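You operate a simulated robot arm through the tools that you are given. There is no shell and no other tool. Be economical: measure what you need, move in short steps, check, and stop when the job is done.

You run a simulated two-armed robot. Do the job below in one go: nothing can be reset, and whatever is moved stays where it is left.

Task
Pick up the yellow sealed tube from the top of the desk with one hand, pass it to the other hand and put it on the top of the small steel table.

It is judged by the outcome, as a careful person would: the job done as asked, and still so three seconds after it is handed in. It fails if anything else is knocked over, pushed out of place, dropped, spilled or broken.

Robot
Two 7-joint arms with two-finger parallel grippers on one trunk, on a base that drives. Base frame: it is fixed to the floor where the robot stands at the start and does not move with it; the origin is under the middle of the robot, x ahead of it, y to its left, z up. Lengths are in m, angles in degrees, forces in N, time in s.
The left shoulder is at the start at [-0.092, 0.119, 0.825], the right one opposite. With the tool pointing down near the work surface each hand reaches from about 0.16 to 0.58 m from the robot's upright axis, wherever it stands, measured 20 degrees to its own side. Places, roughly: top of the small steel table [1.1, 3.4, 0.8]. Payload 3.43 kg a hand.
Tool frame (each hand has its own): the origin (TCP) lies between the finger pads and is the grasp point; the fingertips stand 0.03 m ahead of it; z points along the fingers, y is the line along which they close. Largest opening 0.094 m; finger width 0.028, thickness 0.01; the body of the gripper, 0.05 by 0.096 m, starts 0.055 m behind the TCP.
Orientation is told as [roll, pitch, yaw] about the base's x, y, z axes, in that order, counted from this pose: with the fingers straight down and closing along the base's y, the tool's x points along the base's -x, its y along +y and its z along -z.

Tools
- The arms move only by the tool send_rows. It takes "left_plan", "right_plan" or both (then of equal length, played together; a hand with none holds still); each is a list that holds one entry, the list of rows, each a list of 7 numbers: the shift along the tool's x, y, z in m, then the turn, a rotation vector about the tool's x, y, z in rad, then the closure, from 0 (fully open) to 1 (shut). In form: [[[tx, ty, tz, rx, ry, rz, hand], ...]]. A call has 1 to 8 rows; each row shifts and turns the commanded pose from where the row before left it, along the tool's axes as they then stand. A row lasts 0.2 s, in which the tool goes at most 0.05 m and 8.6 degrees; a call with a longer step from one row to the next is refused whole, and so is a gripper value outside its range. A pose out of reach is approached as far as the arm can. The call stops where the force on the tool passes 40 N (or 10 N more than at its start, if that is more) or the arm is blocked; 0.2 s more then pass. The fingers move at their own pace (about 0.153 m/s each) and stop on an object; they squeeze with about 35 N. The grip force told is the motor's: it shows also when the fingers shut on nothing. Time passes only in rows, and 0.2 s behind the last, so rows that do not move let the fingers close. It gives the time, the measured TCP pose, the force on the tool (base axes), the opening and the grip force at its end, in the units of the frame above (readings bear some noise), with the torque about the TCP (base axes, N m) and any sound that the robot's microphone picked up.
- Cameras (640 x 400 px; columns grow to the right, rows downward): "scene" is now at [0.0247, 0.0272, 1.5276]; the picture's right is [0.38, -0.93, 0.00], its down [-0.73, -0.30, -0.62] and it looks along [0.57, 0.23, -0.79] (base axes); focal length 251 px, centre (320, 200). "left" rides on the left gripper at [0.076, -0.014, -0.102] in its tool frame; the picture's right is [0.18, 0.98, 0.00], its down [-0.75, 0.14, -0.64] and it looks along [-0.63, 0.12, 0.77] (tool axes); focal length 243 px, centre (320, 200). "right" rides on the right gripper at [0.076, 0.014, -0.102] in its tool frame; the picture's right is [-0.18, 0.98, 0.00], its down [-0.75, -0.14, -0.64] and it looks along [-0.63, -0.12, 0.77] (tool axes); focal length 243 px, centre (320, 200).
- capture(camera): a new picture of that camera. The clock stands still meanwhile.
- slide_trunk(by): slides the trunk up (or, below 0, down) by that many m; the arms and the scene camera ride with it, the base frame stays. It gives what a move gives, with no picture.
- roll_base(legs): drives the robot by 1 to 6 legs, each [ahead, left, turn to the left] in m, m and degrees, along the robot's own axes; the way and the turn of a leg run together, so that a leg with both is an arc; at most 1.5 m and 180 degrees a leg. The arms and the cameras ride along, it lands a little off, and it stops where it bumps. It gives what a move gives.
- head_to(pan, tilt): turns the head with the scene camera to pan (to the left, within 143 degrees either way) and tilt (down, from -29 to 69), counted from straight ahead of the robot. It gives what a move gives.
- point_at(camera, pixels): for up to 12 pixels [column, row] of the newest picture of that camera ("zoom" is the newest enlarged one), the place [x, y, z] in the base frame of the surface seen there, good to about 0.002 m. The clock stands still meanwhile.
- enlarge(camera, box): a new picture of the part [left, top, right, bottom] of that camera's present view, enlarged. The clock stands still meanwhile.
- job_done(): hands the job in; it is judged then, once.

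Keep the steps short. Do not move on a guess: measure, check each grasp and each placing, and mend mistakes. In all there are 80 turns and 78 pictures (those below and enlarged ones count). Leave the grippers open and the arms clear of the work at the hand-in unless told otherwise, and finish with a single line.

The tools are called after ">>>" as a command line: name --argument value ..., lists and objects as JSON in quotes. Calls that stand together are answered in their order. send_rows: Moves the arms, as the interface text tells. Its arguments: {"type":"object","properties":{"left_plan":{"type":"array","items":{"type":"array","items":{"type":"array","items":{"type":"number"}}}},"right_plan":{"type":"array","items":{"type":"array","items":{"type":"array","items":{"type":"number"}}}}},"required":[]} The other tools are called the same way: slide_trunk (by) slides the trunk up or down; roll_base (legs) drives the base; head_to (pan, tilt) turns the head that bears the scene camera; capture (camera) takes a picture; point_at (camera, pixels) gives the place of the surface under pixels of a picture; enlarge (camera, box) takes an enlarged picture of a part of a camera's view; job_done () hands the job in.

At the start:

```text
t: 0.0
left_position: [0.3382, 0.2639, 1.0764]
left_tcp_rot: [0.0, 0.0, 0.0]
left_ft_force: [0.1, -0.8, 0.7]
left_torque: [0.02, -0.02, 0.02]
left_finger_gap: 0.0938
left_gripper_force: 0.0
right_position: [0.3571, -0.0636, 1.0438]
right_tcp_rot: [0.0, 0.0, 0.0]
right_ft_force: [0.1, 0.9, 0.7]
right_torque: [0.01, -0.01, 0.02]
right_finger_gap: 0.0939
right_gripper_force: 0.1
trunk travel left (down, up): [-0.25, 0.085]
robot x, y, heading: [0.0029, 0.0017, 0.2]
head pan, tilt: [22.2, 52.0]
```

scene: 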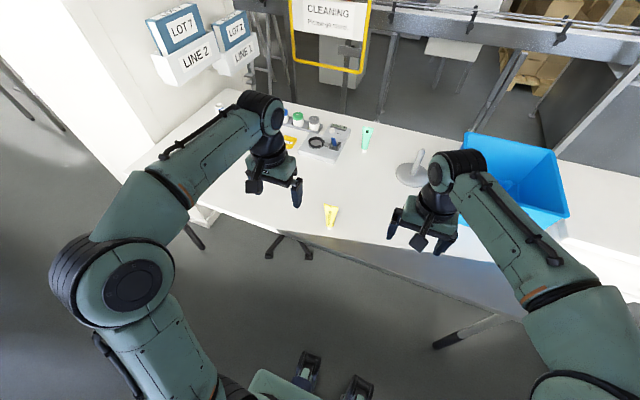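
right: 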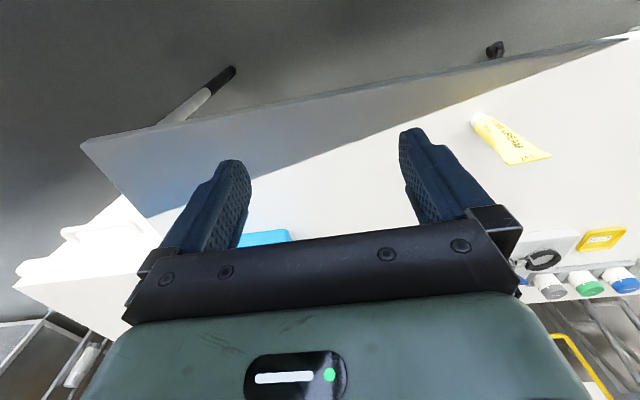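
left: 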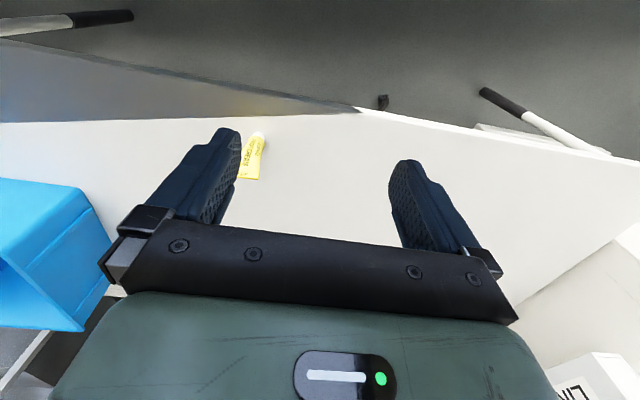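

The yellow tube is near scene pixel (331,215). I'll enlarge there to measure it.

>>> enlarge --camera "scene" --box '[270, 180, 390, 255]'

>>> point_at --camera "scene" --pixels '[[331, 206], [331, 215], [330, 226], [325, 206], [338, 206], [350, 225], [310, 225], [345, 200], [366, 135], [297, 125], [405, 170]]'

```text
5.33 times, centred on (330, 218) of scene
```

zoom: 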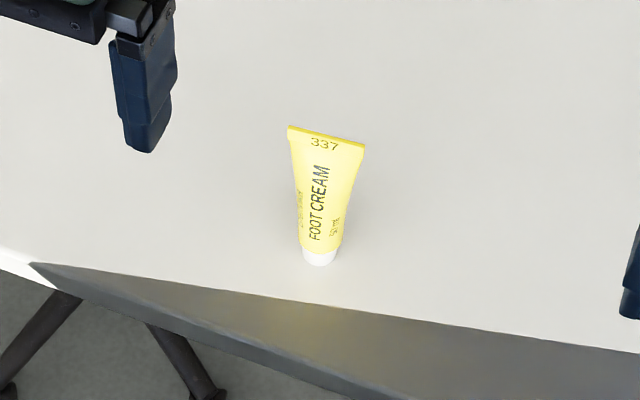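

```text
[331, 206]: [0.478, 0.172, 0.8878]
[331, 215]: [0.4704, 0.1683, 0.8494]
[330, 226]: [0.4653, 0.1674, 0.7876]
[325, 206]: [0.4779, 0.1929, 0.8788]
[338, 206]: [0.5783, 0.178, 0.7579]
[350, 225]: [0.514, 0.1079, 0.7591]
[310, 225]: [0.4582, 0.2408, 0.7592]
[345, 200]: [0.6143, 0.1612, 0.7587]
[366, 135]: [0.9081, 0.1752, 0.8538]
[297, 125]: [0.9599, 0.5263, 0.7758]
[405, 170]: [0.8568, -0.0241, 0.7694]
```

The tube stands upright on its cap, with its top at about z 0.89. I'll measure it in detail.

>>> point_at --camera "zoom" --pixels '[[291, 130], [326, 138], [361, 147], [300, 190], [325, 195], [351, 190], [303, 225], [322, 225], [341, 225], [308, 256], [320, 260], [334, 256]]'

>>> head_to --pan 70 --tilt 25

>>> capture --camera "scene"

```text
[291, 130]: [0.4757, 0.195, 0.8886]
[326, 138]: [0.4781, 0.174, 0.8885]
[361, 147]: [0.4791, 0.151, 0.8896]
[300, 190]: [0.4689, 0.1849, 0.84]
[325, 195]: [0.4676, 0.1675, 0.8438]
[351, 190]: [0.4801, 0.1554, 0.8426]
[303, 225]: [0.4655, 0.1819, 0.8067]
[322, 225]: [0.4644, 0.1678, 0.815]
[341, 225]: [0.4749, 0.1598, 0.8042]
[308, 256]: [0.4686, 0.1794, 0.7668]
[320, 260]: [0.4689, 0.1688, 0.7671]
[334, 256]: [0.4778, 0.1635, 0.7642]
```

```text
t: 1.2
left_position: [0.3395, 0.2651, 1.0768]
left_tcp_rot: [0.0, 0.0, -0.1]
left_ft_force: [0.2, 0.2, -0.2]
left_torque: [-0.01, 0.01, -0.01]
left_finger_gap: 0.0942
left_gripper_force: 0.0
right_position: [0.3584, -0.0629, 1.0442]
right_tcp_rot: [-0.1, 0.0, 0.0]
right_ft_force: [0.8, -0.1, -0.2]
right_torque: [-0.01, 0.01, 0.0]
right_finger_gap: 0.0941
right_gripper_force: 0.0
trunk travel left (down, up): [-0.25, 0.085]
robot x, y, heading: [-0.0008, -0.0029, 0.0]
head pan, tilt: [70.0, 25.0]
```

```text
73 pictures are left
```

scene: 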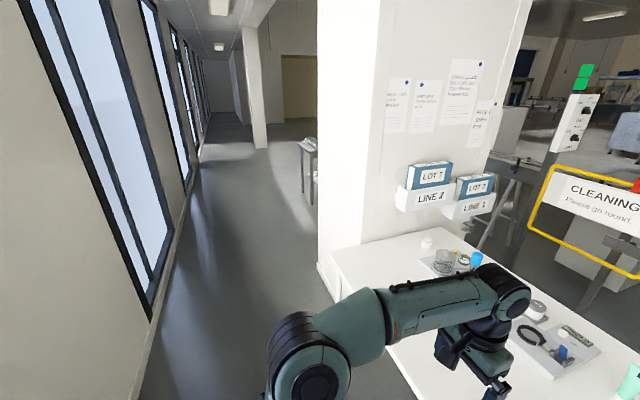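

The tube's axis is at about (0.4775, 0.173). It spans z 0.759 to 0.889 and its crimp is turned about 4°. My plan:
- The left hand grips it from above, high up.
- The right hand takes it low with fingers tilted forward and down.
- The right hand then stands it on the table.

First I'll move the left hand over the tube.

>>> send_rows --left_plan '[[[-0.0276, -0.0184, 0.0214, 0, 0, 0, 0], [-0.0276, -0.0184, 0.0214, 0, 0, 0, 0], [-0.0276, -0.0184, 0.0214, 0, 0, 0, 0], [-0.0276, -0.0184, 0.0214, 0, 0, 0, 0], [-0.0276, -0.0184, 0.0214, 0, 0, -0.077, 0], [0, 0, 0, 0, 0, 0, 0]]]'

>>> capture --camera "left"

>>> enlarge --camera "scene" --box '[280, 120, 340, 158]'

```text
t: 2.6
left_position: [0.4754, 0.1723, 0.9711]
left_tcp_rot: [0.0, 0.1, 4.6]
left_ft_force: [0.0, 0.1, -0.7]
left_torque: [-0.01, -0.02, 0.01]
left_finger_gap: 0.0942
left_gripper_force: 0.1
right_position: [0.3562, -0.0622, 1.0445]
right_tcp_rot: [-0.1, 0.0, -0.1]
right_ft_force: [0.6, 0.9, 0.4]
right_torque: [0.02, 0.03, 0.01]
right_finger_gap: 0.094
right_gripper_force: 0.1
trunk travel left (down, up): [-0.25, 0.085]
robot x, y, heading: [0.0001, -0.0005, -0.1]
head pan, tilt: [70.0, 25.0]
```

```text
72 pictures are left
```

left: 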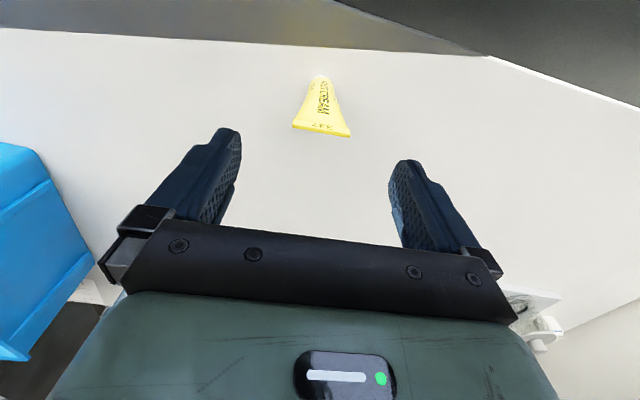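

```text
10.53 times, centred on (310, 139) of scene
```

zoom: 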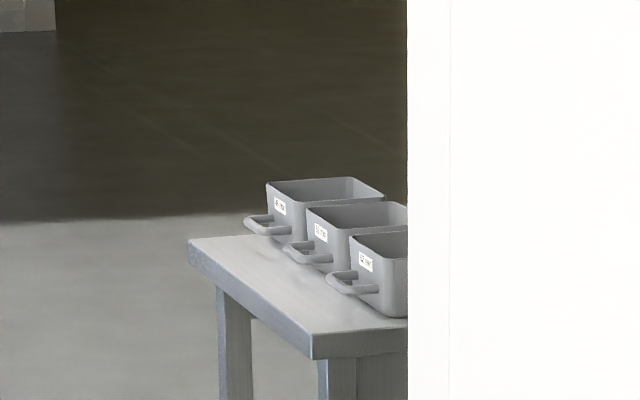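

The hand is over the tube, and the table carries bins with free space at the near-left side. I'll check the tube's crimp position with the left camera.

>>> point_at --camera "left" --pixels '[[294, 128], [321, 132], [348, 136], [321, 100], [310, 45], [240, 40], [400, 50]]'

```text
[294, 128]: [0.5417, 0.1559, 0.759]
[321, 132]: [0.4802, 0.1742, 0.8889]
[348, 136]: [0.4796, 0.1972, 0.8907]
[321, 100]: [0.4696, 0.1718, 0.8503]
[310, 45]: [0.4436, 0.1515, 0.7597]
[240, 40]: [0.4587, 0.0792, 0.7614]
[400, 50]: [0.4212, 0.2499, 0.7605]
```

The crimp centre is at about (0.479, 0.174). I'll descend 0.104 m with a small correction, then close.

>>> send_rows --left_plan '[[[-0.003, 0.001, 0.026, 0, 0, 0, 0], [0, 0, 0.026, 0, 0, 0, 0], [0, 0, 0.026, 0, 0, 0, 0], [0, 0, 0.026, 0, 0, 0, 0], [0, 0, 0, 0, 0, 0, 0.5], [0, 0, 0, 0, 0, 0, 1], [0, 0, 0, 0, 0, 0, 1], [0, 0, 0, 0, 0, 0, 1]]]'

>>> head_to --pan 10 --tilt 52

>>> capture --camera "scene"

>>> capture --camera "left"

```text
t: 4.4
left_position: [0.4801, 0.1733, 0.867]
left_tcp_rot: [0.0, 0.0, 4.4]
left_ft_force: [0.6, 0.3, 0.4]
left_torque: [0.0, 0.03, -0.02]
left_finger_gap: 0.0464
left_gripper_force: 35.0
right_position: [0.3592, -0.0627, 1.0454]
right_tcp_rot: [0.0, 0.0, 0.0]
right_ft_force: [-0.7, -0.4, 0.0]
right_torque: [-0.01, -0.05, 0.0]
right_finger_gap: 0.0939
right_gripper_force: 0.0
trunk travel left (down, up): [-0.25, 0.085]
robot x, y, heading: [-0.0047, 0.004, -0.0]
head pan, tilt: [70.0, 25.0]
```

```text
t: 5.7
left_position: [0.4797, 0.174, 0.8667]
left_tcp_rot: [0.0, -0.1, 4.5]
left_ft_force: [0.2, 0.0, 0.7]
left_torque: [0.02, 0.04, 0.01]
left_finger_gap: 0.0461
left_gripper_force: 34.6
right_position: [0.3578, -0.0628, 1.0455]
right_tcp_rot: [-0.1, 0.0, 0.0]
right_ft_force: [0.9, -0.5, 0.2]
right_torque: [0.02, -0.01, 0.02]
right_finger_gap: 0.094
right_gripper_force: 0.2
trunk travel left (down, up): [-0.25, 0.085]
robot x, y, heading: [0.0016, 0.0018, 0.1]
head pan, tilt: [10.0, 52.0]
```

```text
70 pictures are left
```

scene: 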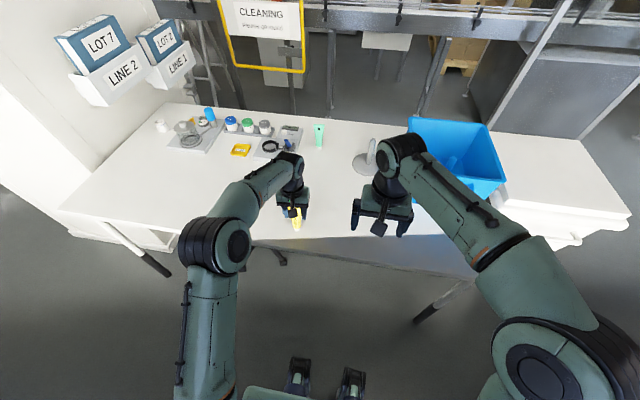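

```text
69 pictures are left
```

left: 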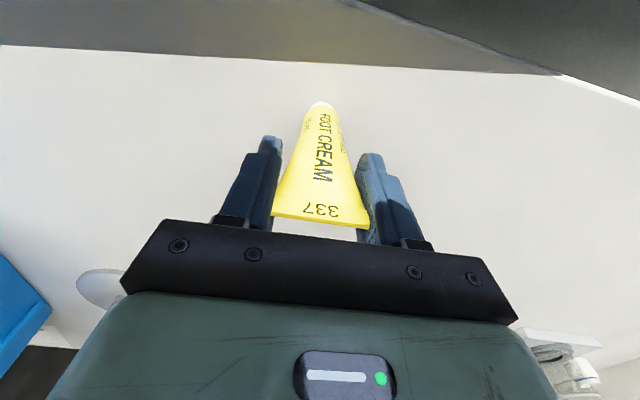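

The left hand holds the tube (gap 0.046, 35 N). I'll lift it 0.12 m and move it a little to the robot's right and closer.

>>> send_rows --left_plan '[[[0, 0, -0.02, 0, 0, 0, 1], [0, 0, -0.03, 0, 0, 0, 1], [0, 0, -0.035, 0, 0, 0, 1], [0, 0, -0.035, 0, 0, 0, 1], [0.02, -0.02, 0, 0, 0, 0, 1], [0.02, -0.02, 0, 0, 0, 0, 1], [0.02, -0.02, 0, 0, 0, 0, 1], [0, 0, 0, 0, 0, 0, 1]]]'

>>> capture --camera "left"

>>> capture --camera "right"

```text
t: 7.5
left_position: [0.4258, 0.1094, 0.987]
left_tcp_rot: [0.0, 0.0, 4.5]
left_ft_force: [0.3, 0.0, -0.6]
left_torque: [-0.03, 0.03, -0.02]
left_finger_gap: 0.0464
left_gripper_force: 35.3
right_position: [0.3588, -0.063, 1.0444]
right_tcp_rot: [0.0, 0.0, 0.0]
right_ft_force: [-0.5, 0.6, -0.1]
right_torque: [-0.02, -0.01, 0.0]
right_finger_gap: 0.0938
right_gripper_force: 0.0
trunk travel left (down, up): [-0.25, 0.085]
robot x, y, heading: [0.0002, -0.001, 0.1]
head pan, tilt: [10.0, 52.0]
```

```text
68 pictures are left
```

left: 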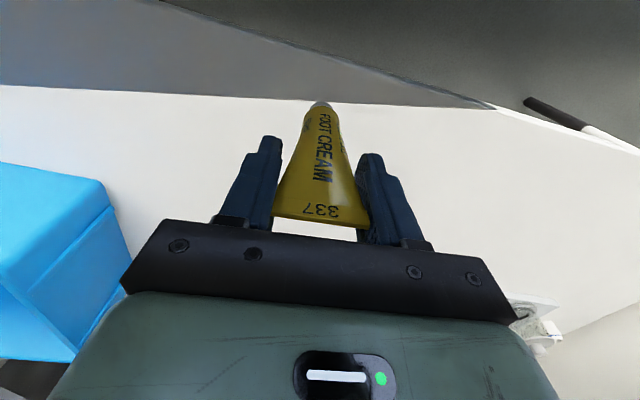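

```text
67 pictures are left
```

right: 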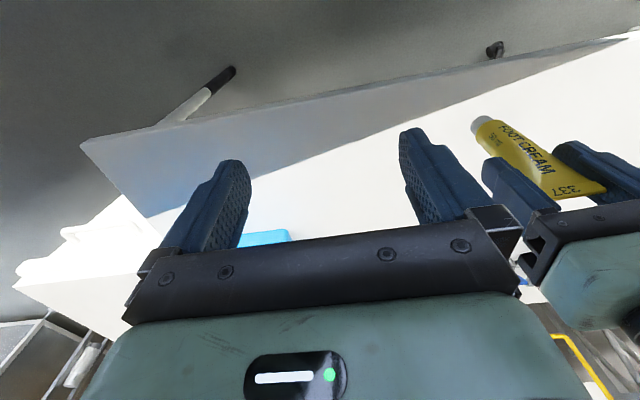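

The tube is up, with its axis at about (0.426, 0.109) and its base at z≈0.879. Next I'll pitch the right hand so its fingers point forward and down (35° below horizontal), turning in place.

>>> send_rows --right_plan '[[[0, 0, 0, 0, -0.137, 0, 0], [0, 0, 0, 0, -0.137, 0, 0], [0, 0, 0, 0, -0.137, 0, 0], [0, 0, 0, 0, -0.137, 0, 0], [0, 0, 0, 0, -0.137, 0, 0], [0, 0, 0, 0, -0.137, 0, 0], [0, 0, 0, 0, -0.138, 0, 0], [0, 0, 0, 0, 0, 0, 0]]]'

>>> capture --camera "scene"

>>> capture --camera "right"

```text
t: 9.3
left_position: [0.425, 0.1088, 0.9869]
left_tcp_rot: [-0.1, 0.0, 4.5]
left_ft_force: [0.0, 0.6, -0.1]
left_torque: [0.0, 0.01, -0.04]
left_finger_gap: 0.0464
left_gripper_force: 35.1
right_position: [0.3573, -0.0618, 1.0447]
right_tcp_rot: [0.1, -55.1, 0.0]
right_ft_force: [-0.5, 1.0, 0.3]
right_torque: [0.0, -0.01, -0.01]
right_finger_gap: 0.094
right_gripper_force: 0.1
trunk travel left (down, up): [-0.25, 0.085]
robot x, y, heading: [-0.0006, 0.0035, -0.3]
head pan, tilt: [10.0, 52.0]
```

```text
66 pictures are left
```

scene: 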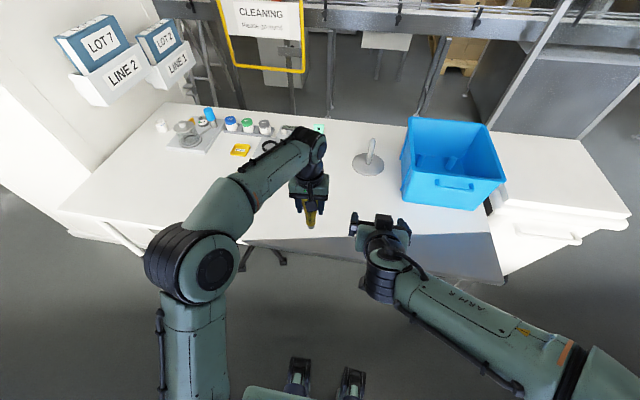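

```text
65 pictures are left
```

right: 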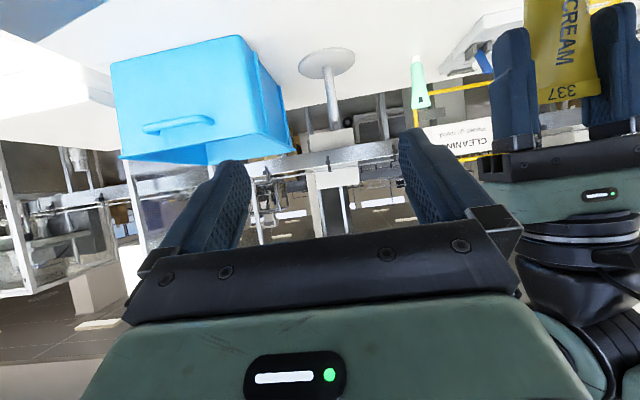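

The pitch is right. Now I'll move the right hand down and back, then sideways in line with the tube, standing off 0.12 m.

>>> send_rows --right_plan '[[[0.031, 0, 0.0035, 0, 0, 0, 0], [0.031, 0, 0.0035, 0, 0, 0, 0], [0, 0.034, 0, 0, 0, 0, 0], [0, 0.034, 0, 0, 0, 0, 0], [0, 0.034, 0, 0, 0, 0, 0], [0, 0.034, 0, 0, 0, 0, 0], [0, 0.035, 0, 0, 0, 0, 0], [0, 0, 0, 0, 0, 0, 0]]]'

>>> capture --camera "scene"

>>> capture --camera "right"

```text
t: 11.1
left_position: [0.4234, 0.1086, 0.9872]
left_tcp_rot: [-0.1, 0.0, 4.4]
left_ft_force: [-0.9, 0.6, -0.7]
left_torque: [0.01, -0.01, 0.01]
left_finger_gap: 0.0463
left_gripper_force: 35.2
right_position: [0.3291, 0.1075, 0.9889]
right_tcp_rot: [0.0, -55.0, 0.0]
right_ft_force: [-0.2, -0.5, 0.4]
right_torque: [0.01, -0.01, 0.04]
right_finger_gap: 0.0938
right_gripper_force: 0.0
trunk travel left (down, up): [-0.25, 0.085]
robot x, y, heading: [-0.001, 0.0002, -0.2]
head pan, tilt: [10.0, 52.0]
```

```text
64 pictures are left
```

scene: 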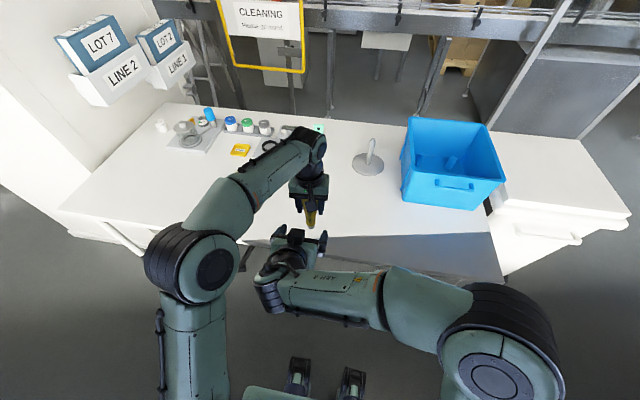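

```text
63 pictures are left
```

right: 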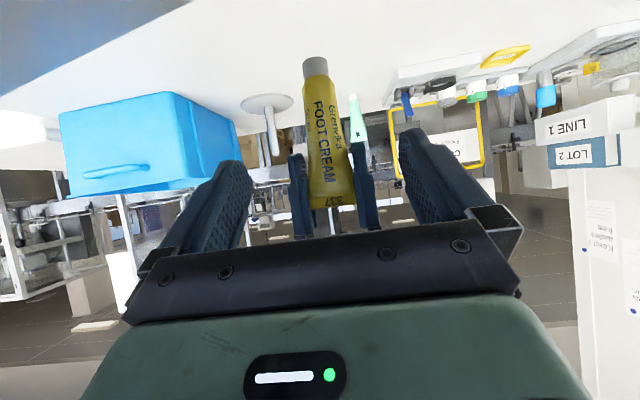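

The tube shows between the right fingers at column ~325. I'll measure its body and cap from here.

>>> point_at --camera "right" --pixels '[[315, 62], [318, 85], [321, 110], [325, 150], [326, 180], [328, 204], [307, 95], [335, 95], [298, 160], [360, 150]]'

```text
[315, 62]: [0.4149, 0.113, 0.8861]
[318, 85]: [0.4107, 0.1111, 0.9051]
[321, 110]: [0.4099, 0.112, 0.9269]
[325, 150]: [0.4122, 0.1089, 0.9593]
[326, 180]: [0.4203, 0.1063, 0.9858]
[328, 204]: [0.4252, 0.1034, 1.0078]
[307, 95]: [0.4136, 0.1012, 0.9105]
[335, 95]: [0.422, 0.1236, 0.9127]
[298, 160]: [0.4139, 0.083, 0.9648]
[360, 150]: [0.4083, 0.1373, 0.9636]
```

The lower tube axis is at about (0.423, 0.1115). I'll advance the open right hand in short steps to 0.038 m above the tube's base, then look before closing.

>>> send_rows --right_plan '[[[0.0056, 0.0035, 0.02, 0, 0, 0, 0], [0, 0, 0.025, 0, 0, 0, 0], [0, 0, 0.025, 0, 0, 0, 0], [0, 0, 0.025, 0, 0, 0, 0], [0, 0, 0.0225, 0, 0, 0, 0], [0, 0, 0, 0, 0, 0, 0]]]'

>>> capture --camera "right"

>>> enlarge --camera "scene" --box '[240, 165, 380, 252]'

```text
t: 12.5
left_position: [0.4246, 0.1089, 0.9865]
left_tcp_rot: [0.0, 0.0, 4.3]
left_ft_force: [-0.9, -0.2, 0.0]
left_torque: [-0.01, -0.04, 0.0]
left_finger_gap: 0.0461
left_gripper_force: 35.4
right_position: [0.4227, 0.1108, 0.9192]
right_tcp_rot: [0.0, -55.0, 0.0]
right_ft_force: [0.4, 0.1, -0.3]
right_torque: [0.01, 0.01, 0.05]
right_finger_gap: 0.0942
right_gripper_force: 0.0
trunk travel left (down, up): [-0.25, 0.085]
robot x, y, heading: [0.0017, 0.0025, -0.2]
head pan, tilt: [10.0, 52.0]
```

```text
62 pictures are left
```

right: 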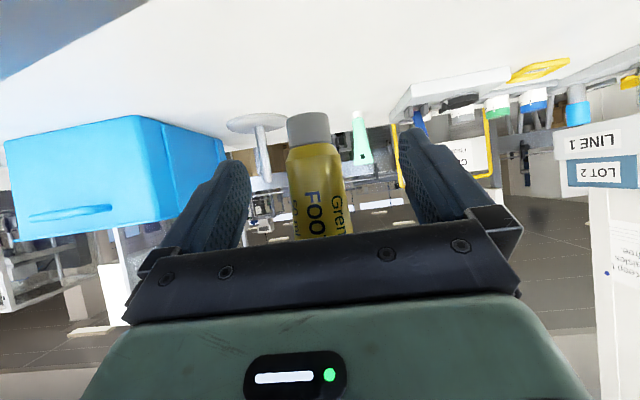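

```text
4.57 times, centred on (310, 208) of scene
```

zoom: 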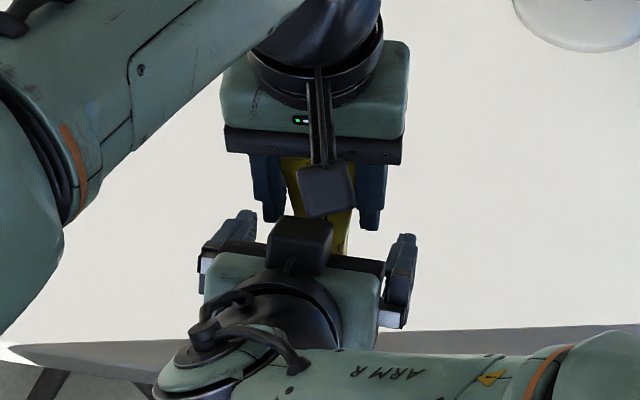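

The tube sits between the right pads, below the left fingertips, and there is no contact force. Closing the right hand.

>>> send_rows --right_plan '[[[0, 0, 0, 0, 0, 0, 0.4], [0, 0, 0, 0, 0, 0, 0.7], [0, 0, 0, 0, 0, 0, 1], [0, 0, 0, 0, 0, 0, 1], [0, 0, 0, 0, 0, 0, 1]]]'

>>> capture --camera "right"

>>> capture --camera "left"

```text
t: 13.7
left_position: [0.4241, 0.1096, 0.9866]
left_tcp_rot: [0.1, -0.1, 4.6]
left_ft_force: [0.6, 7.9, 0.2]
left_torque: [0.39, -0.02, 0.1]
left_finger_gap: 0.0464
left_gripper_force: 34.8
right_position: [0.4219, 0.1111, 0.9174]
right_tcp_rot: [-0.1, -55.0, 0.0]
right_ft_force: [0.1, -7.4, -0.1]
right_torque: [0.17, -0.02, -0.09]
right_finger_gap: 0.0379
right_gripper_force: 35.1
trunk travel left (down, up): [-0.25, 0.085]
robot x, y, heading: [-0.0041, 0.0034, 0.2]
head pan, tilt: [10.0, 52.0]
```

```text
60 pictures are left
```

right: 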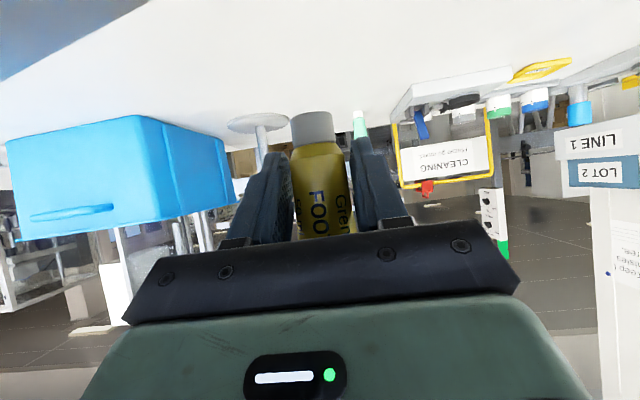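

```text
59 pictures are left
```

left: 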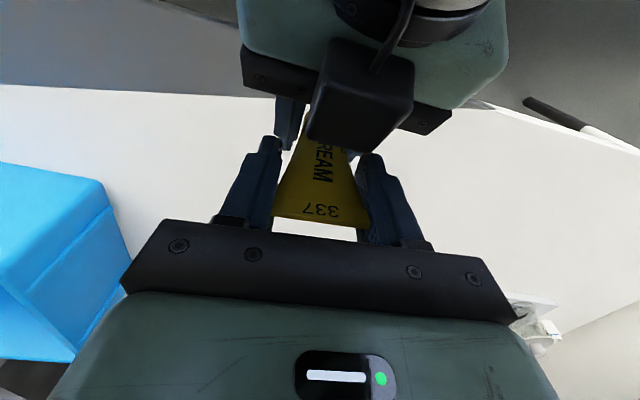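

Both hands hold it (35 N each). I want to know what the black box over the right hand is before releasing, so I'll measure it.

>>> point_at --camera "left" --pixels '[[360, 60], [360, 120], [330, 140], [300, 90], [285, 115], [430, 115]]'

>>> point_at --camera "zoom" --pixels '[[300, 235], [325, 190], [220, 240], [300, 265]]'

```text
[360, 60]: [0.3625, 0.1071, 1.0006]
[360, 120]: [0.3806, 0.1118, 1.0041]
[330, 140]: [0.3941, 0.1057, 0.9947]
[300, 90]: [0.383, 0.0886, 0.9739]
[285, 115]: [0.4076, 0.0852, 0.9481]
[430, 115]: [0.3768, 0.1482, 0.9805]
```

```text
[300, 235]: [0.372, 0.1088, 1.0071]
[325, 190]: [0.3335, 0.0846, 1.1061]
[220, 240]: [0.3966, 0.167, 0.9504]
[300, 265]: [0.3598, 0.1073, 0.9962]
```

The box is just part of the right hand's upper side, about 1.5 cm clear of the left fingers. I'll open the left hand and draw it straight up.

>>> send_rows --left_plan '[[[0, 0, 0, 0, 0, 0, 0.3], [0, 0, 0, 0, 0, 0, 0.2], [0, 0, 0, 0, 0, 0, 0.2], [0, 0, -0.025, 0, 0, 0, 0.2], [0, 0, -0.03, 0, 0, 0, 0.2], [0, 0, -0.035, 0, 0, 0, 0.2], [0, 0, -0.035, 0, 0, 0, 0.2], [0, 0, 0, 0, 0, 0, 0.2]]]'

>>> capture --camera "left"

>>> capture --camera "right"

```text
t: 15.5
left_position: [0.4245, 0.1095, 1.1126]
left_tcp_rot: [0.0, -0.1, 4.4]
left_ft_force: [-0.4, -0.5, -0.6]
left_torque: [-0.01, 0.02, -0.02]
left_finger_gap: 0.075
left_gripper_force: 0.1
right_position: [0.4215, 0.1116, 0.9197]
right_tcp_rot: [-0.1, -55.0, 0.1]
right_ft_force: [0.6, -0.5, -0.6]
right_torque: [-0.01, 0.02, 0.0]
right_finger_gap: 0.0377
right_gripper_force: 34.9
trunk travel left (down, up): [-0.25, 0.085]
robot x, y, heading: [0.003, -0.0003, 0.2]
head pan, tilt: [10.0, 52.0]
```

```text
58 pictures are left
```

left: 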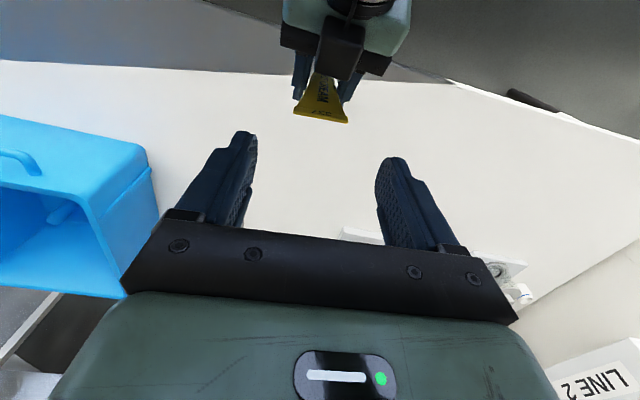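

```text
57 pictures are left
```

right: 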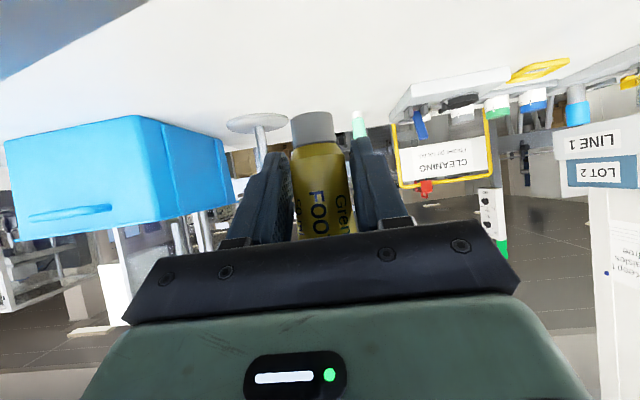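

The handover is complete: the right hand holds the tube alone at 35 N. I'll tuck the left hand back to its own side, then look over the route.

>>> send_rows --left_plan '[[[0.02, 0.035, 0, 0, 0, 0, 0], [0.02, 0.035, 0, 0, 0, 0, 0], [0.02, 0.035, 0, 0, 0, 0, 0], [0.02, 0.035, 0, 0, 0, 0, 0], [0.03, 0.0, 0, 0, 0, 0, 0], [0, 0, 0, 0, 0, 0, 0]]]'

>>> head_to --pan 70 --tilt 25

>>> capture --camera "scene"

>>> point_at --camera "scene" --pixels '[[297, 138], [309, 152], [316, 150], [303, 190], [330, 290], [319, 265], [150, 320], [180, 230], [205, 150], [265, 145], [322, 200], [338, 330]]'

```text
t: 16.9
left_position: [0.3033, 0.2411, 1.1121]
left_tcp_rot: [0.0, 0.1, 4.4]
left_ft_force: [-0.3, 0.3, 0.2]
left_torque: [0.0, 0.03, 0.02]
left_finger_gap: 0.0941
left_gripper_force: 0.0
right_position: [0.423, 0.1122, 0.9192]
right_tcp_rot: [0.0, -55.0, 0.0]
right_ft_force: [0.2, -0.1, -0.3]
right_torque: [0.02, -0.01, -0.05]
right_finger_gap: 0.0375
right_gripper_force: 34.4
trunk travel left (down, up): [-0.25, 0.085]
robot x, y, heading: [-0.0023, -0.0017, -0.2]
head pan, tilt: [10.0, 52.0]
```

```text
t: 18.2
left_position: [0.3026, 0.2408, 1.111]
left_tcp_rot: [-0.1, 0.1, 4.4]
left_ft_force: [0.4, -0.3, 0.0]
left_torque: [0.01, 0.0, -0.04]
left_finger_gap: 0.094
left_gripper_force: 0.1
right_position: [0.4217, 0.1117, 0.9177]
right_tcp_rot: [0.1, -55.0, 0.0]
right_ft_force: [-0.1, 0.7, -0.3]
right_torque: [0.0, -0.01, -0.02]
right_finger_gap: 0.0378
right_gripper_force: 35.1
trunk travel left (down, up): [-0.25, 0.085]
robot x, y, heading: [0.0009, -0.0055, -0.0]
head pan, tilt: [70.0, 25.0]
```

```text
56 pictures are left
```

scene: 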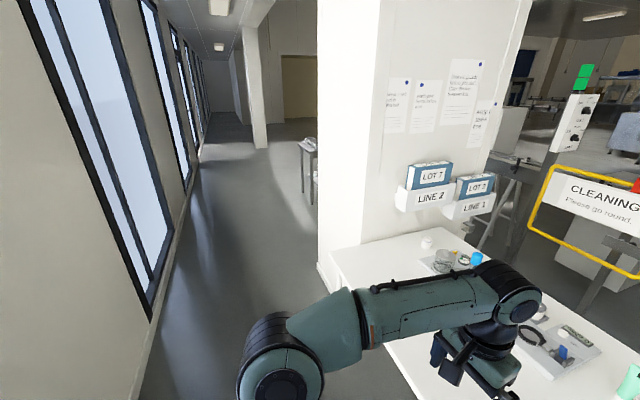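

```text
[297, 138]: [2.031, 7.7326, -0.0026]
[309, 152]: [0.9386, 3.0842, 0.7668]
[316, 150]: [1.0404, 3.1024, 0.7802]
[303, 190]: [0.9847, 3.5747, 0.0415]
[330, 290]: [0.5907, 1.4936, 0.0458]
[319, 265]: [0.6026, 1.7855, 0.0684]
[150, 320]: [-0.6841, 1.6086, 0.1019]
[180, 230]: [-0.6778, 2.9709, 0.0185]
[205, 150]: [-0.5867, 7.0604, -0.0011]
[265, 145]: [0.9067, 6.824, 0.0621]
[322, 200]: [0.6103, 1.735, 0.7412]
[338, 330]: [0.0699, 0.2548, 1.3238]
```

The route is clear: the aisle runs from x −0.68 to 0.6 and the table's near corner is around (0.93, 3.08). I'll back off 0.1 m and turn left 90° in place.

>>> roll_base --legs '[[-0.1, 0, 0], [0, 0, 45], [0, 0, 45]]'

>>> head_to --pan 0 --tilt 30

>>> capture --camera "scene"

```text
t: 23.4
left_position: [-0.342, 0.3022, 1.1113]
left_tcp_rot: [0.0, 0.0, 94.3]
left_ft_force: [0.6, -0.3, 0.4]
left_torque: [0.02, 0.01, 0.01]
left_finger_gap: 0.0941
left_gripper_force: 0.1
right_position: [-0.2109, 0.4214, 0.9186]
right_tcp_rot: [0.0, -55.1, 89.9]
right_ft_force: [0.2, 0.2, -0.3]
right_torque: [0.0, -0.02, 0.01]
right_finger_gap: 0.0377
right_gripper_force: 35.1
trunk travel left (down, up): [-0.25, 0.085]
robot x, y, heading: [-0.0996, 0.0011, 89.9]
head pan, tilt: [70.0, 25.0]
```

```text
t: 24.8
left_position: [-0.3418, 0.3035, 1.1111]
left_tcp_rot: [0.0, 0.0, 94.4]
left_ft_force: [-0.4, 0.1, -0.1]
left_torque: [0.01, 0.0, 0.01]
left_finger_gap: 0.0941
left_gripper_force: 0.0
right_position: [-0.2115, 0.4209, 0.9193]
right_tcp_rot: [0.0, -55.0, 90.1]
right_ft_force: [-0.1, -0.2, -1.0]
right_torque: [0.02, 0.0, -0.02]
right_finger_gap: 0.0373
right_gripper_force: 34.8
trunk travel left (down, up): [-0.25, 0.085]
robot x, y, heading: [-0.0993, -0.0004, 90.0]
head pan, tilt: [0.0, 30.0]
```

```text
55 pictures are left
```

scene: 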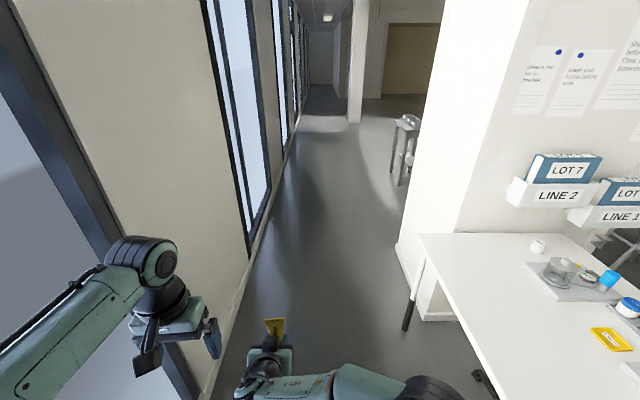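

Before driving past I'll measure the elbows, the desk corner and the pillar.

>>> point_at --camera "scene" --pixels '[[115, 260], [5, 390], [165, 265], [395, 385], [450, 395], [422, 240], [402, 250], [408, 325], [235, 330], [275, 330], [405, 130], [390, 125]]'

```text
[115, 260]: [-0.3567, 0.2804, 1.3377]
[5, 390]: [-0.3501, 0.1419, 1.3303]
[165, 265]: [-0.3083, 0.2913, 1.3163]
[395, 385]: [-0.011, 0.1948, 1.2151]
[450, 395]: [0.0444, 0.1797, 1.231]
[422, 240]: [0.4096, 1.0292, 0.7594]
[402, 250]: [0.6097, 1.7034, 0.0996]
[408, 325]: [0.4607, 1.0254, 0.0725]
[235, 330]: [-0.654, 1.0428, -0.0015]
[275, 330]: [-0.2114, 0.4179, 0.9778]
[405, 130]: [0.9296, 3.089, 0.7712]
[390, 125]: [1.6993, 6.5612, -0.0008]
```

There is about 0.5 m clear on either side. I'll drive ahead 2.4 m in two legs.

>>> roll_base --legs '[[1.2, 0, 0], [1.2, 0, 0]]'

>>> head_to --pan -45 --tilt 35

>>> capture --camera "scene"

```text
t: 36.6
left_position: [-0.3427, 2.6999, 1.1107]
left_tcp_rot: [0.0, 0.0, 94.2]
left_ft_force: [0.2, 0.3, -0.2]
left_torque: [-0.01, -0.02, 0.01]
left_finger_gap: 0.0941
left_gripper_force: 0.1
right_position: [-0.2113, 2.8187, 0.9192]
right_tcp_rot: [0.0, -55.0, 89.7]
right_ft_force: [-0.6, 0.4, -1.0]
right_torque: [-0.02, 0.0, 0.0]
right_finger_gap: 0.037
right_gripper_force: 35.0
trunk travel left (down, up): [-0.25, 0.085]
robot x, y, heading: [-0.1037, 2.396, 89.6]
head pan, tilt: [0.0, 30.0]
```

```text
t: 37.7
left_position: [-0.343, 2.7008, 1.1108]
left_tcp_rot: [0.0, 0.0, 94.1]
left_ft_force: [0.0, 0.2, -0.4]
left_torque: [-0.02, 0.03, -0.01]
left_finger_gap: 0.094
left_gripper_force: 0.0
right_position: [-0.2114, 2.8179, 0.9192]
right_tcp_rot: [0.0, -55.1, 89.7]
right_ft_force: [0.3, -0.8, -1.4]
right_torque: [-0.04, 0.01, 0.01]
right_finger_gap: 0.0372
right_gripper_force: 35.5
trunk travel left (down, up): [-0.25, 0.085]
robot x, y, heading: [-0.1045, 2.3956, 89.7]
head pan, tilt: [-45.0, 35.0]
```

```text
54 pictures are left
```

scene: 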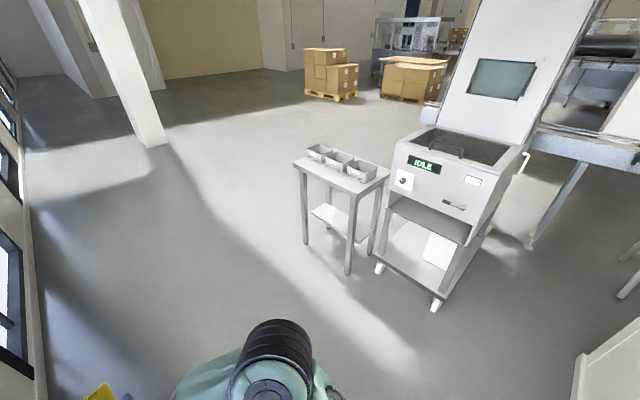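

>>> enlarge --camera "scene" --box '[280, 130, 408, 210]'

>>> point_at --camera "scene" --pixels '[[294, 162], [352, 192], [389, 173], [330, 140], [310, 165], [335, 180], [350, 186], [348, 272], [305, 243], [437, 308], [380, 268], [345, 175]]'

```text
5.00 times, centred on (344, 170) of scene
```

zoom: 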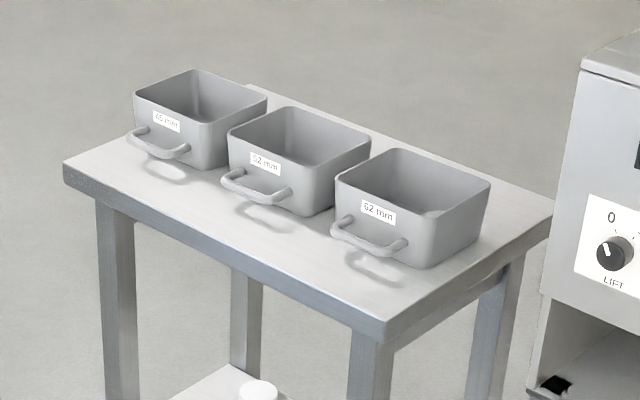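

```text
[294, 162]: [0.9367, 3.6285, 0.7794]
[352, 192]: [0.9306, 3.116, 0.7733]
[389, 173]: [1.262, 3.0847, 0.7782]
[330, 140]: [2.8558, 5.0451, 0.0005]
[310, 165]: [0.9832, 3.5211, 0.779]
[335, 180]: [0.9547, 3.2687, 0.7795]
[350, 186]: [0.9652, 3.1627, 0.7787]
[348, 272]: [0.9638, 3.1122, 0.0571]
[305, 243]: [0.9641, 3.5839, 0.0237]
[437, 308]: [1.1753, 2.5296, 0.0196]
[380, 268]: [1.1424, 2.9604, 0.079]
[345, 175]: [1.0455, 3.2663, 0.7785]
```

The table top is at z≈0.779 and the bins' handles face the robot side. I'll measure the free strip along the front.

>>> point_at --camera "zoom" --pixels '[[135, 145], [182, 152], [228, 180], [280, 198], [338, 230], [400, 247], [365, 242], [385, 320], [255, 195], [300, 235], [220, 155], [415, 260]]'

```text
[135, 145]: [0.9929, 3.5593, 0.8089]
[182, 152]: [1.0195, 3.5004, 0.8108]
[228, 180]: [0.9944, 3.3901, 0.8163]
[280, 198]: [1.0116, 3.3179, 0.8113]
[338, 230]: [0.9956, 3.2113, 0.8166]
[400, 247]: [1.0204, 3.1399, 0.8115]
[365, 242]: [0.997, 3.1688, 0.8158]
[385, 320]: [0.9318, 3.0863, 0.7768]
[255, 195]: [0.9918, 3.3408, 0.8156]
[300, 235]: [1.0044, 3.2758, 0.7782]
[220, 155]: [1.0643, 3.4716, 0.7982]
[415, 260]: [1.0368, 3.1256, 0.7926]
```

The handles reach x≈0.99. Between two of them (y 3.215–3.32) is a gap, so I'll stand the tube at about (0.97, 3.268). I'll drive 0.87 m ahead, turn right 90°, go 0.35 m forward, then check.

>>> roll_base --legs '[[0.87, 0, 0], [0, 0, -45], [0, 0, -44.7], [0.35, 0, 0]]'

>>> head_to --pan 0 --tilt 50

>>> capture --camera "scene"

```text
t: 48.3
left_position: [0.5508, 3.5132, 1.1101]
left_tcp_rot: [0.0, -0.1, 4.9]
left_ft_force: [0.5, -1.3, -0.2]
left_torque: [-0.03, -0.01, 0.03]
left_finger_gap: 0.0942
left_gripper_force: 0.0
right_position: [0.6693, 3.3861, 0.9187]
right_tcp_rot: [0.0, -55.0, 0.4]
right_ft_force: [0.3, -1.3, -0.4]
right_torque: [-0.03, 0.01, 0.02]
right_finger_gap: 0.0369
right_gripper_force: 34.5
trunk travel left (down, up): [-0.25, 0.085]
robot x, y, heading: [0.2464, 3.2703, 0.2]
head pan, tilt: [-45.0, 35.0]
```

```text
t: 49.4
left_position: [0.5491, 3.5133, 1.112]
left_tcp_rot: [0.1, 0.1, 4.9]
left_ft_force: [-0.9, -0.5, -0.3]
left_torque: [-0.01, -0.02, -0.04]
left_finger_gap: 0.0943
left_gripper_force: 0.1
right_position: [0.668, 3.385, 0.918]
right_tcp_rot: [0.0, -55.0, 0.4]
right_ft_force: [-0.6, 0.5, 0.0]
right_torque: [-0.01, 0.0, 0.03]
right_finger_gap: 0.0368
right_gripper_force: 34.8
trunk travel left (down, up): [-0.25, 0.085]
robot x, y, heading: [0.2473, 3.2703, 0.5]
head pan, tilt: [0.0, 50.0]
```

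```text
52 pictures are left
```

scene: 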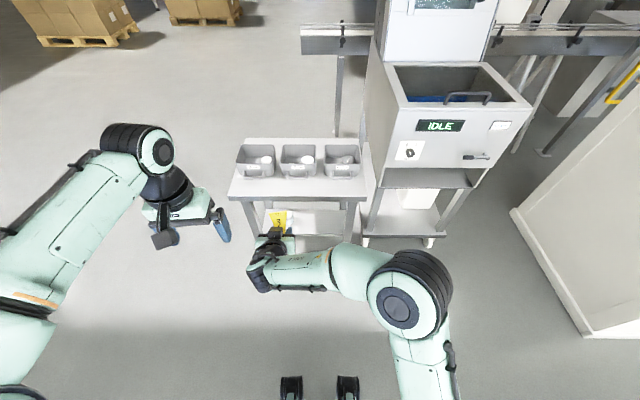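

The view is good and the tube is still held. I'll enlarge the table front and re-measure the handle gap and the tube.

>>> enlarge --camera "scene" --box '[220, 130, 380, 230]'

>>> capture --camera "right"

```text
4.00 times, centred on (300, 180) of scene
```

zoom: 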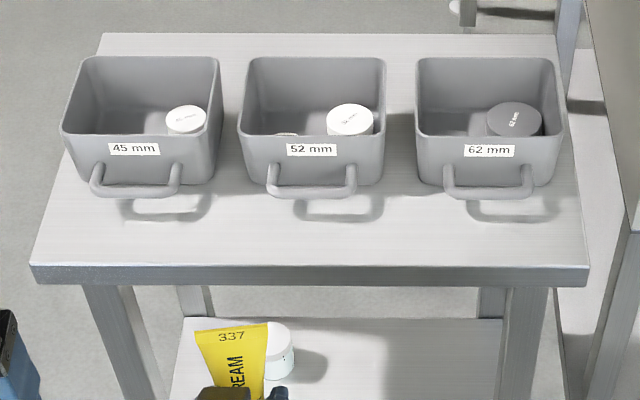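

```text
50 pictures are left
```

right: 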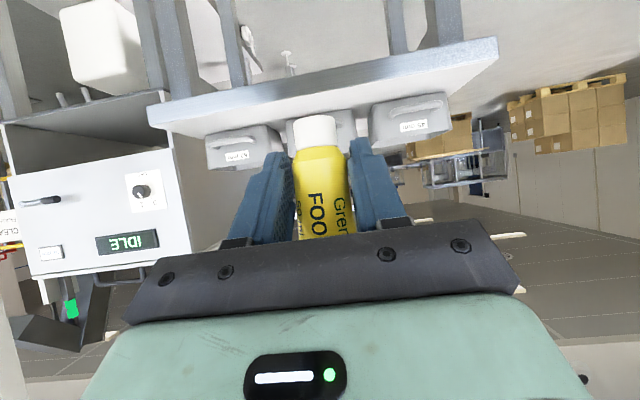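

>>> point_at --camera "zoom" --pixels '[[200, 334], [232, 330], [264, 326], [220, 365], [250, 360], [271, 190], [353, 185], [446, 190], [312, 275], [400, 270], [400, 235]]'

>>> point_at --camera "right" --pixels '[[300, 121], [315, 118], [330, 120], [298, 145], [316, 145], [335, 145], [320, 170], [320, 200], [322, 230]]'

```text
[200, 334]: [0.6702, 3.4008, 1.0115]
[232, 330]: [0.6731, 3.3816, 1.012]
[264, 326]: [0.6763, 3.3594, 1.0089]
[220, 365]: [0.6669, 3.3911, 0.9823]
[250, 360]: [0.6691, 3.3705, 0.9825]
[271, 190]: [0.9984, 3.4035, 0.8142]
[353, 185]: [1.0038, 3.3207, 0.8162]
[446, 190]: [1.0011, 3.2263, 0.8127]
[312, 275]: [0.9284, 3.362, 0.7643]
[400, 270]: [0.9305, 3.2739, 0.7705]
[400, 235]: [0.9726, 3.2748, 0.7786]
```

```text
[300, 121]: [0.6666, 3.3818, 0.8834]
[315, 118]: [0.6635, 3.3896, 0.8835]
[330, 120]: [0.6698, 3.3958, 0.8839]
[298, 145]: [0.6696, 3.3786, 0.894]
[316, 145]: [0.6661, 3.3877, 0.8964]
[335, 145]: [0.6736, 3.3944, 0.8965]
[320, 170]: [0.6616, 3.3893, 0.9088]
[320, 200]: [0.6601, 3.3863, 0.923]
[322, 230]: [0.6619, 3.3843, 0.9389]
```

The tube leans about 3.7° (its bottom is toward +y). I'll right it with a small roll and shift the hand 0.117 m to the right, still clear of the table.

>>> send_rows --right_plan '[[[0, -0.029, 0, 0, 0, 0, 1], [0, -0.03, 0, 0, 0, 0, 1], [0, -0.029, 0, 0, 0, 0, 1], [0, -0.029, 0, 0, 0, 0, 1], [0, 0, 0, 0.0373, 0, -0.0532, 1], [0, 0, 0, 0, 0, 0, 1]]]'

>>> roll_base --legs '[[0.2, 0, 0]]'

>>> capture --camera "right"

>>> enlarge --camera "scene" --box '[240, 150, 400, 250]'

```text
t: 50.8
left_position: [0.5484, 3.5145, 1.1114]
left_tcp_rot: [0.0, 0.0, 4.9]
left_ft_force: [-0.3, -0.4, 0.6]
left_torque: [0.03, -0.03, -0.02]
left_finger_gap: 0.094
left_gripper_force: 0.1
right_position: [0.6698, 3.2677, 0.9193]
right_tcp_rot: [-6.5, -54.8, 5.7]
right_ft_force: [-0.1, 0.1, -0.4]
right_torque: [-0.01, -0.04, -0.01]
right_finger_gap: 0.0364
right_gripper_force: 35.6
trunk travel left (down, up): [-0.25, 0.085]
robot x, y, heading: [0.2488, 3.2688, 0.1]
head pan, tilt: [0.0, 50.0]
```

```text
t: 52.4
left_position: [0.7477, 3.5149, 1.1106]
left_tcp_rot: [0.0, 0.0, 4.8]
left_ft_force: [-0.5, -1.1, -1.2]
left_torque: [0.0, 0.01, 0.0]
left_finger_gap: 0.0941
left_gripper_force: 0.1
right_position: [0.8692, 3.2696, 0.9178]
right_tcp_rot: [-6.4, -54.7, 5.7]
right_ft_force: [0.6, 0.6, 0.2]
right_torque: [0.03, 0.0, 0.02]
right_finger_gap: 0.0364
right_gripper_force: 35.2
trunk travel left (down, up): [-0.25, 0.085]
robot x, y, heading: [0.4489, 3.2721, 0.2]
head pan, tilt: [0.0, 50.0]
```

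```text
49 pictures are left
```

right: 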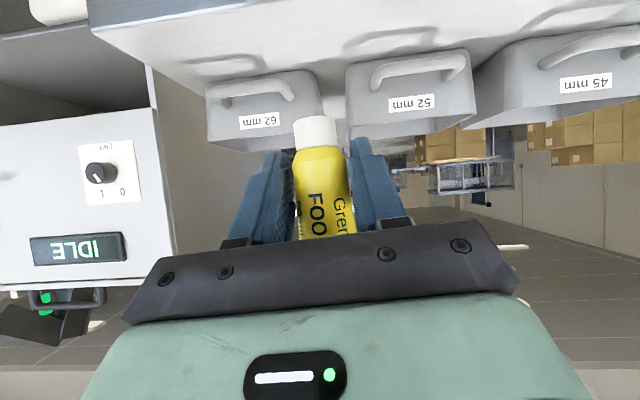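

```text
4.00 times, centred on (320, 200) of scene
```

zoom: 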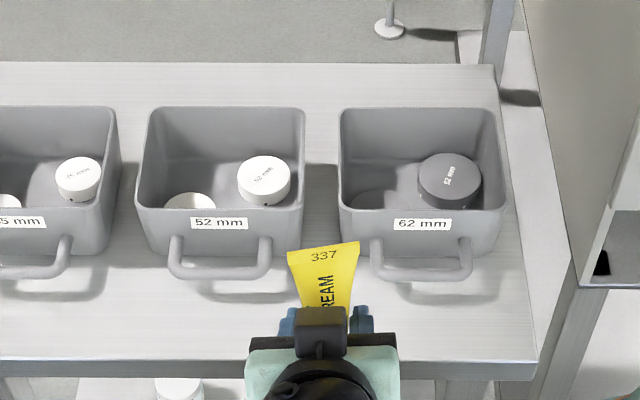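

>>> point_at --camera "zoom" --pixels '[[291, 256], [324, 251], [356, 246], [310, 290], [350, 285], [272, 250], [375, 250], [330, 350]]'

>>> point_at --camera "right" --pixels '[[300, 122], [316, 120], [332, 122], [300, 160], [318, 160], [340, 160], [320, 190], [322, 225]]'

```text
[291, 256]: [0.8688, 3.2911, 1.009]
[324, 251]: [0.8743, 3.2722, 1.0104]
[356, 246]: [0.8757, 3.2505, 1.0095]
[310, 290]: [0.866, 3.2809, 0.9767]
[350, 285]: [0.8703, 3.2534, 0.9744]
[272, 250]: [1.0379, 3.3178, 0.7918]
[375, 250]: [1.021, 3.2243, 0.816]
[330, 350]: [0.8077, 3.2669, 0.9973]
```

```text
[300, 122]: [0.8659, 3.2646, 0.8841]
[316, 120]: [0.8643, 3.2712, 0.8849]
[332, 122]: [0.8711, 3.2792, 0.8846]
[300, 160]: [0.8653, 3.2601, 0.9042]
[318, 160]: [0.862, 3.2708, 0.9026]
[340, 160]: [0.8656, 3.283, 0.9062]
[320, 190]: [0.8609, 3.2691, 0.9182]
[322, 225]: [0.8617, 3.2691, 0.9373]
```

The tube is upright now. I'll move 0.096 m ahead over the strip, then lower 0.06 m and measure.

>>> send_rows --right_plan '[[[-0.0184, 0, 0.0262, 0, 0, 0, 1], [-0.0184, 0, 0.0262, 0, 0, 0, 1], [-0.0184, 0, 0.0262, 0, 0, 0, 1], [0.0245, 0.0019, 0.0172, 0, 0, 0, 1], [0.0245, 0.0019, 0.0172, 0, 0, 0, 1], [0, 0, 0, 0, 0, 0, 1]]]'

>>> capture --camera "right"

>>> enlarge --camera "scene" --box '[240, 150, 400, 250]'

```text
t: 53.8
left_position: [0.7484, 3.5143, 1.1119]
left_tcp_rot: [-0.1, 0.0, 4.8]
left_ft_force: [-1.2, -0.7, -0.1]
left_torque: [-0.02, -0.03, -0.01]
left_finger_gap: 0.0942
left_gripper_force: 0.1
right_position: [0.9644, 3.2699, 0.8581]
right_tcp_rot: [-6.3, -55.0, 5.7]
right_ft_force: [-0.5, 0.1, -0.6]
right_torque: [-0.03, -0.01, 0.0]
right_finger_gap: 0.0366
right_gripper_force: 34.6
trunk travel left (down, up): [-0.25, 0.085]
robot x, y, heading: [0.4472, 3.2751, 0.7]
head pan, tilt: [0.0, 50.0]
```

```text
47 pictures are left
```

right: 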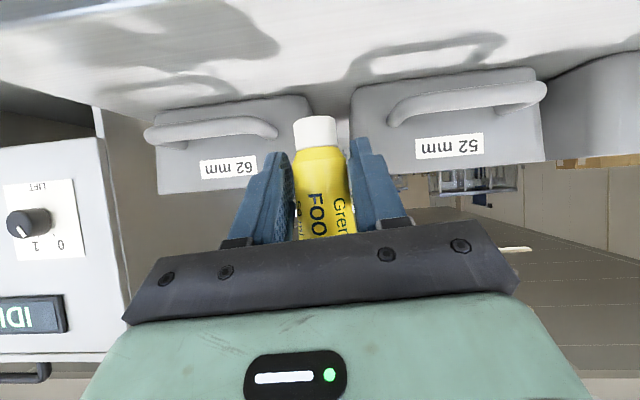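

```text
4.00 times, centred on (320, 200) of scene
```

zoom: 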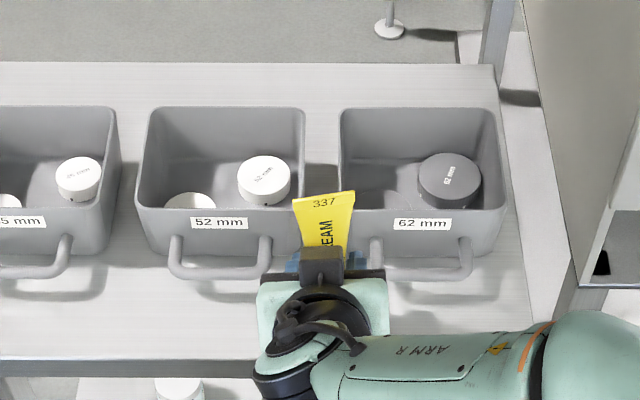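

>>> point_at --camera "right" --pixels '[[315, 117], [316, 125], [316, 140], [316, 80], [278, 130], [388, 120], [285, 160], [365, 150]]'

>>> point_at --camera "zoom" --pixels '[[297, 203], [324, 200], [352, 194]]'

```text
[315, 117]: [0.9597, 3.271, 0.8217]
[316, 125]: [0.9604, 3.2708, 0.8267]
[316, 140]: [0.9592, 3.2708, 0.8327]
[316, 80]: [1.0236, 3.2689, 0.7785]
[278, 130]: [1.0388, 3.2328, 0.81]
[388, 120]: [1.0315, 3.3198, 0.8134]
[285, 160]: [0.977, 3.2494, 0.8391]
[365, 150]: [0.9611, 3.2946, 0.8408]
```

```text
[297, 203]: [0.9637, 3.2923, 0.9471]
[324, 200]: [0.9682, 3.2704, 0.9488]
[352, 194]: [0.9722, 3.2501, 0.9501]
```

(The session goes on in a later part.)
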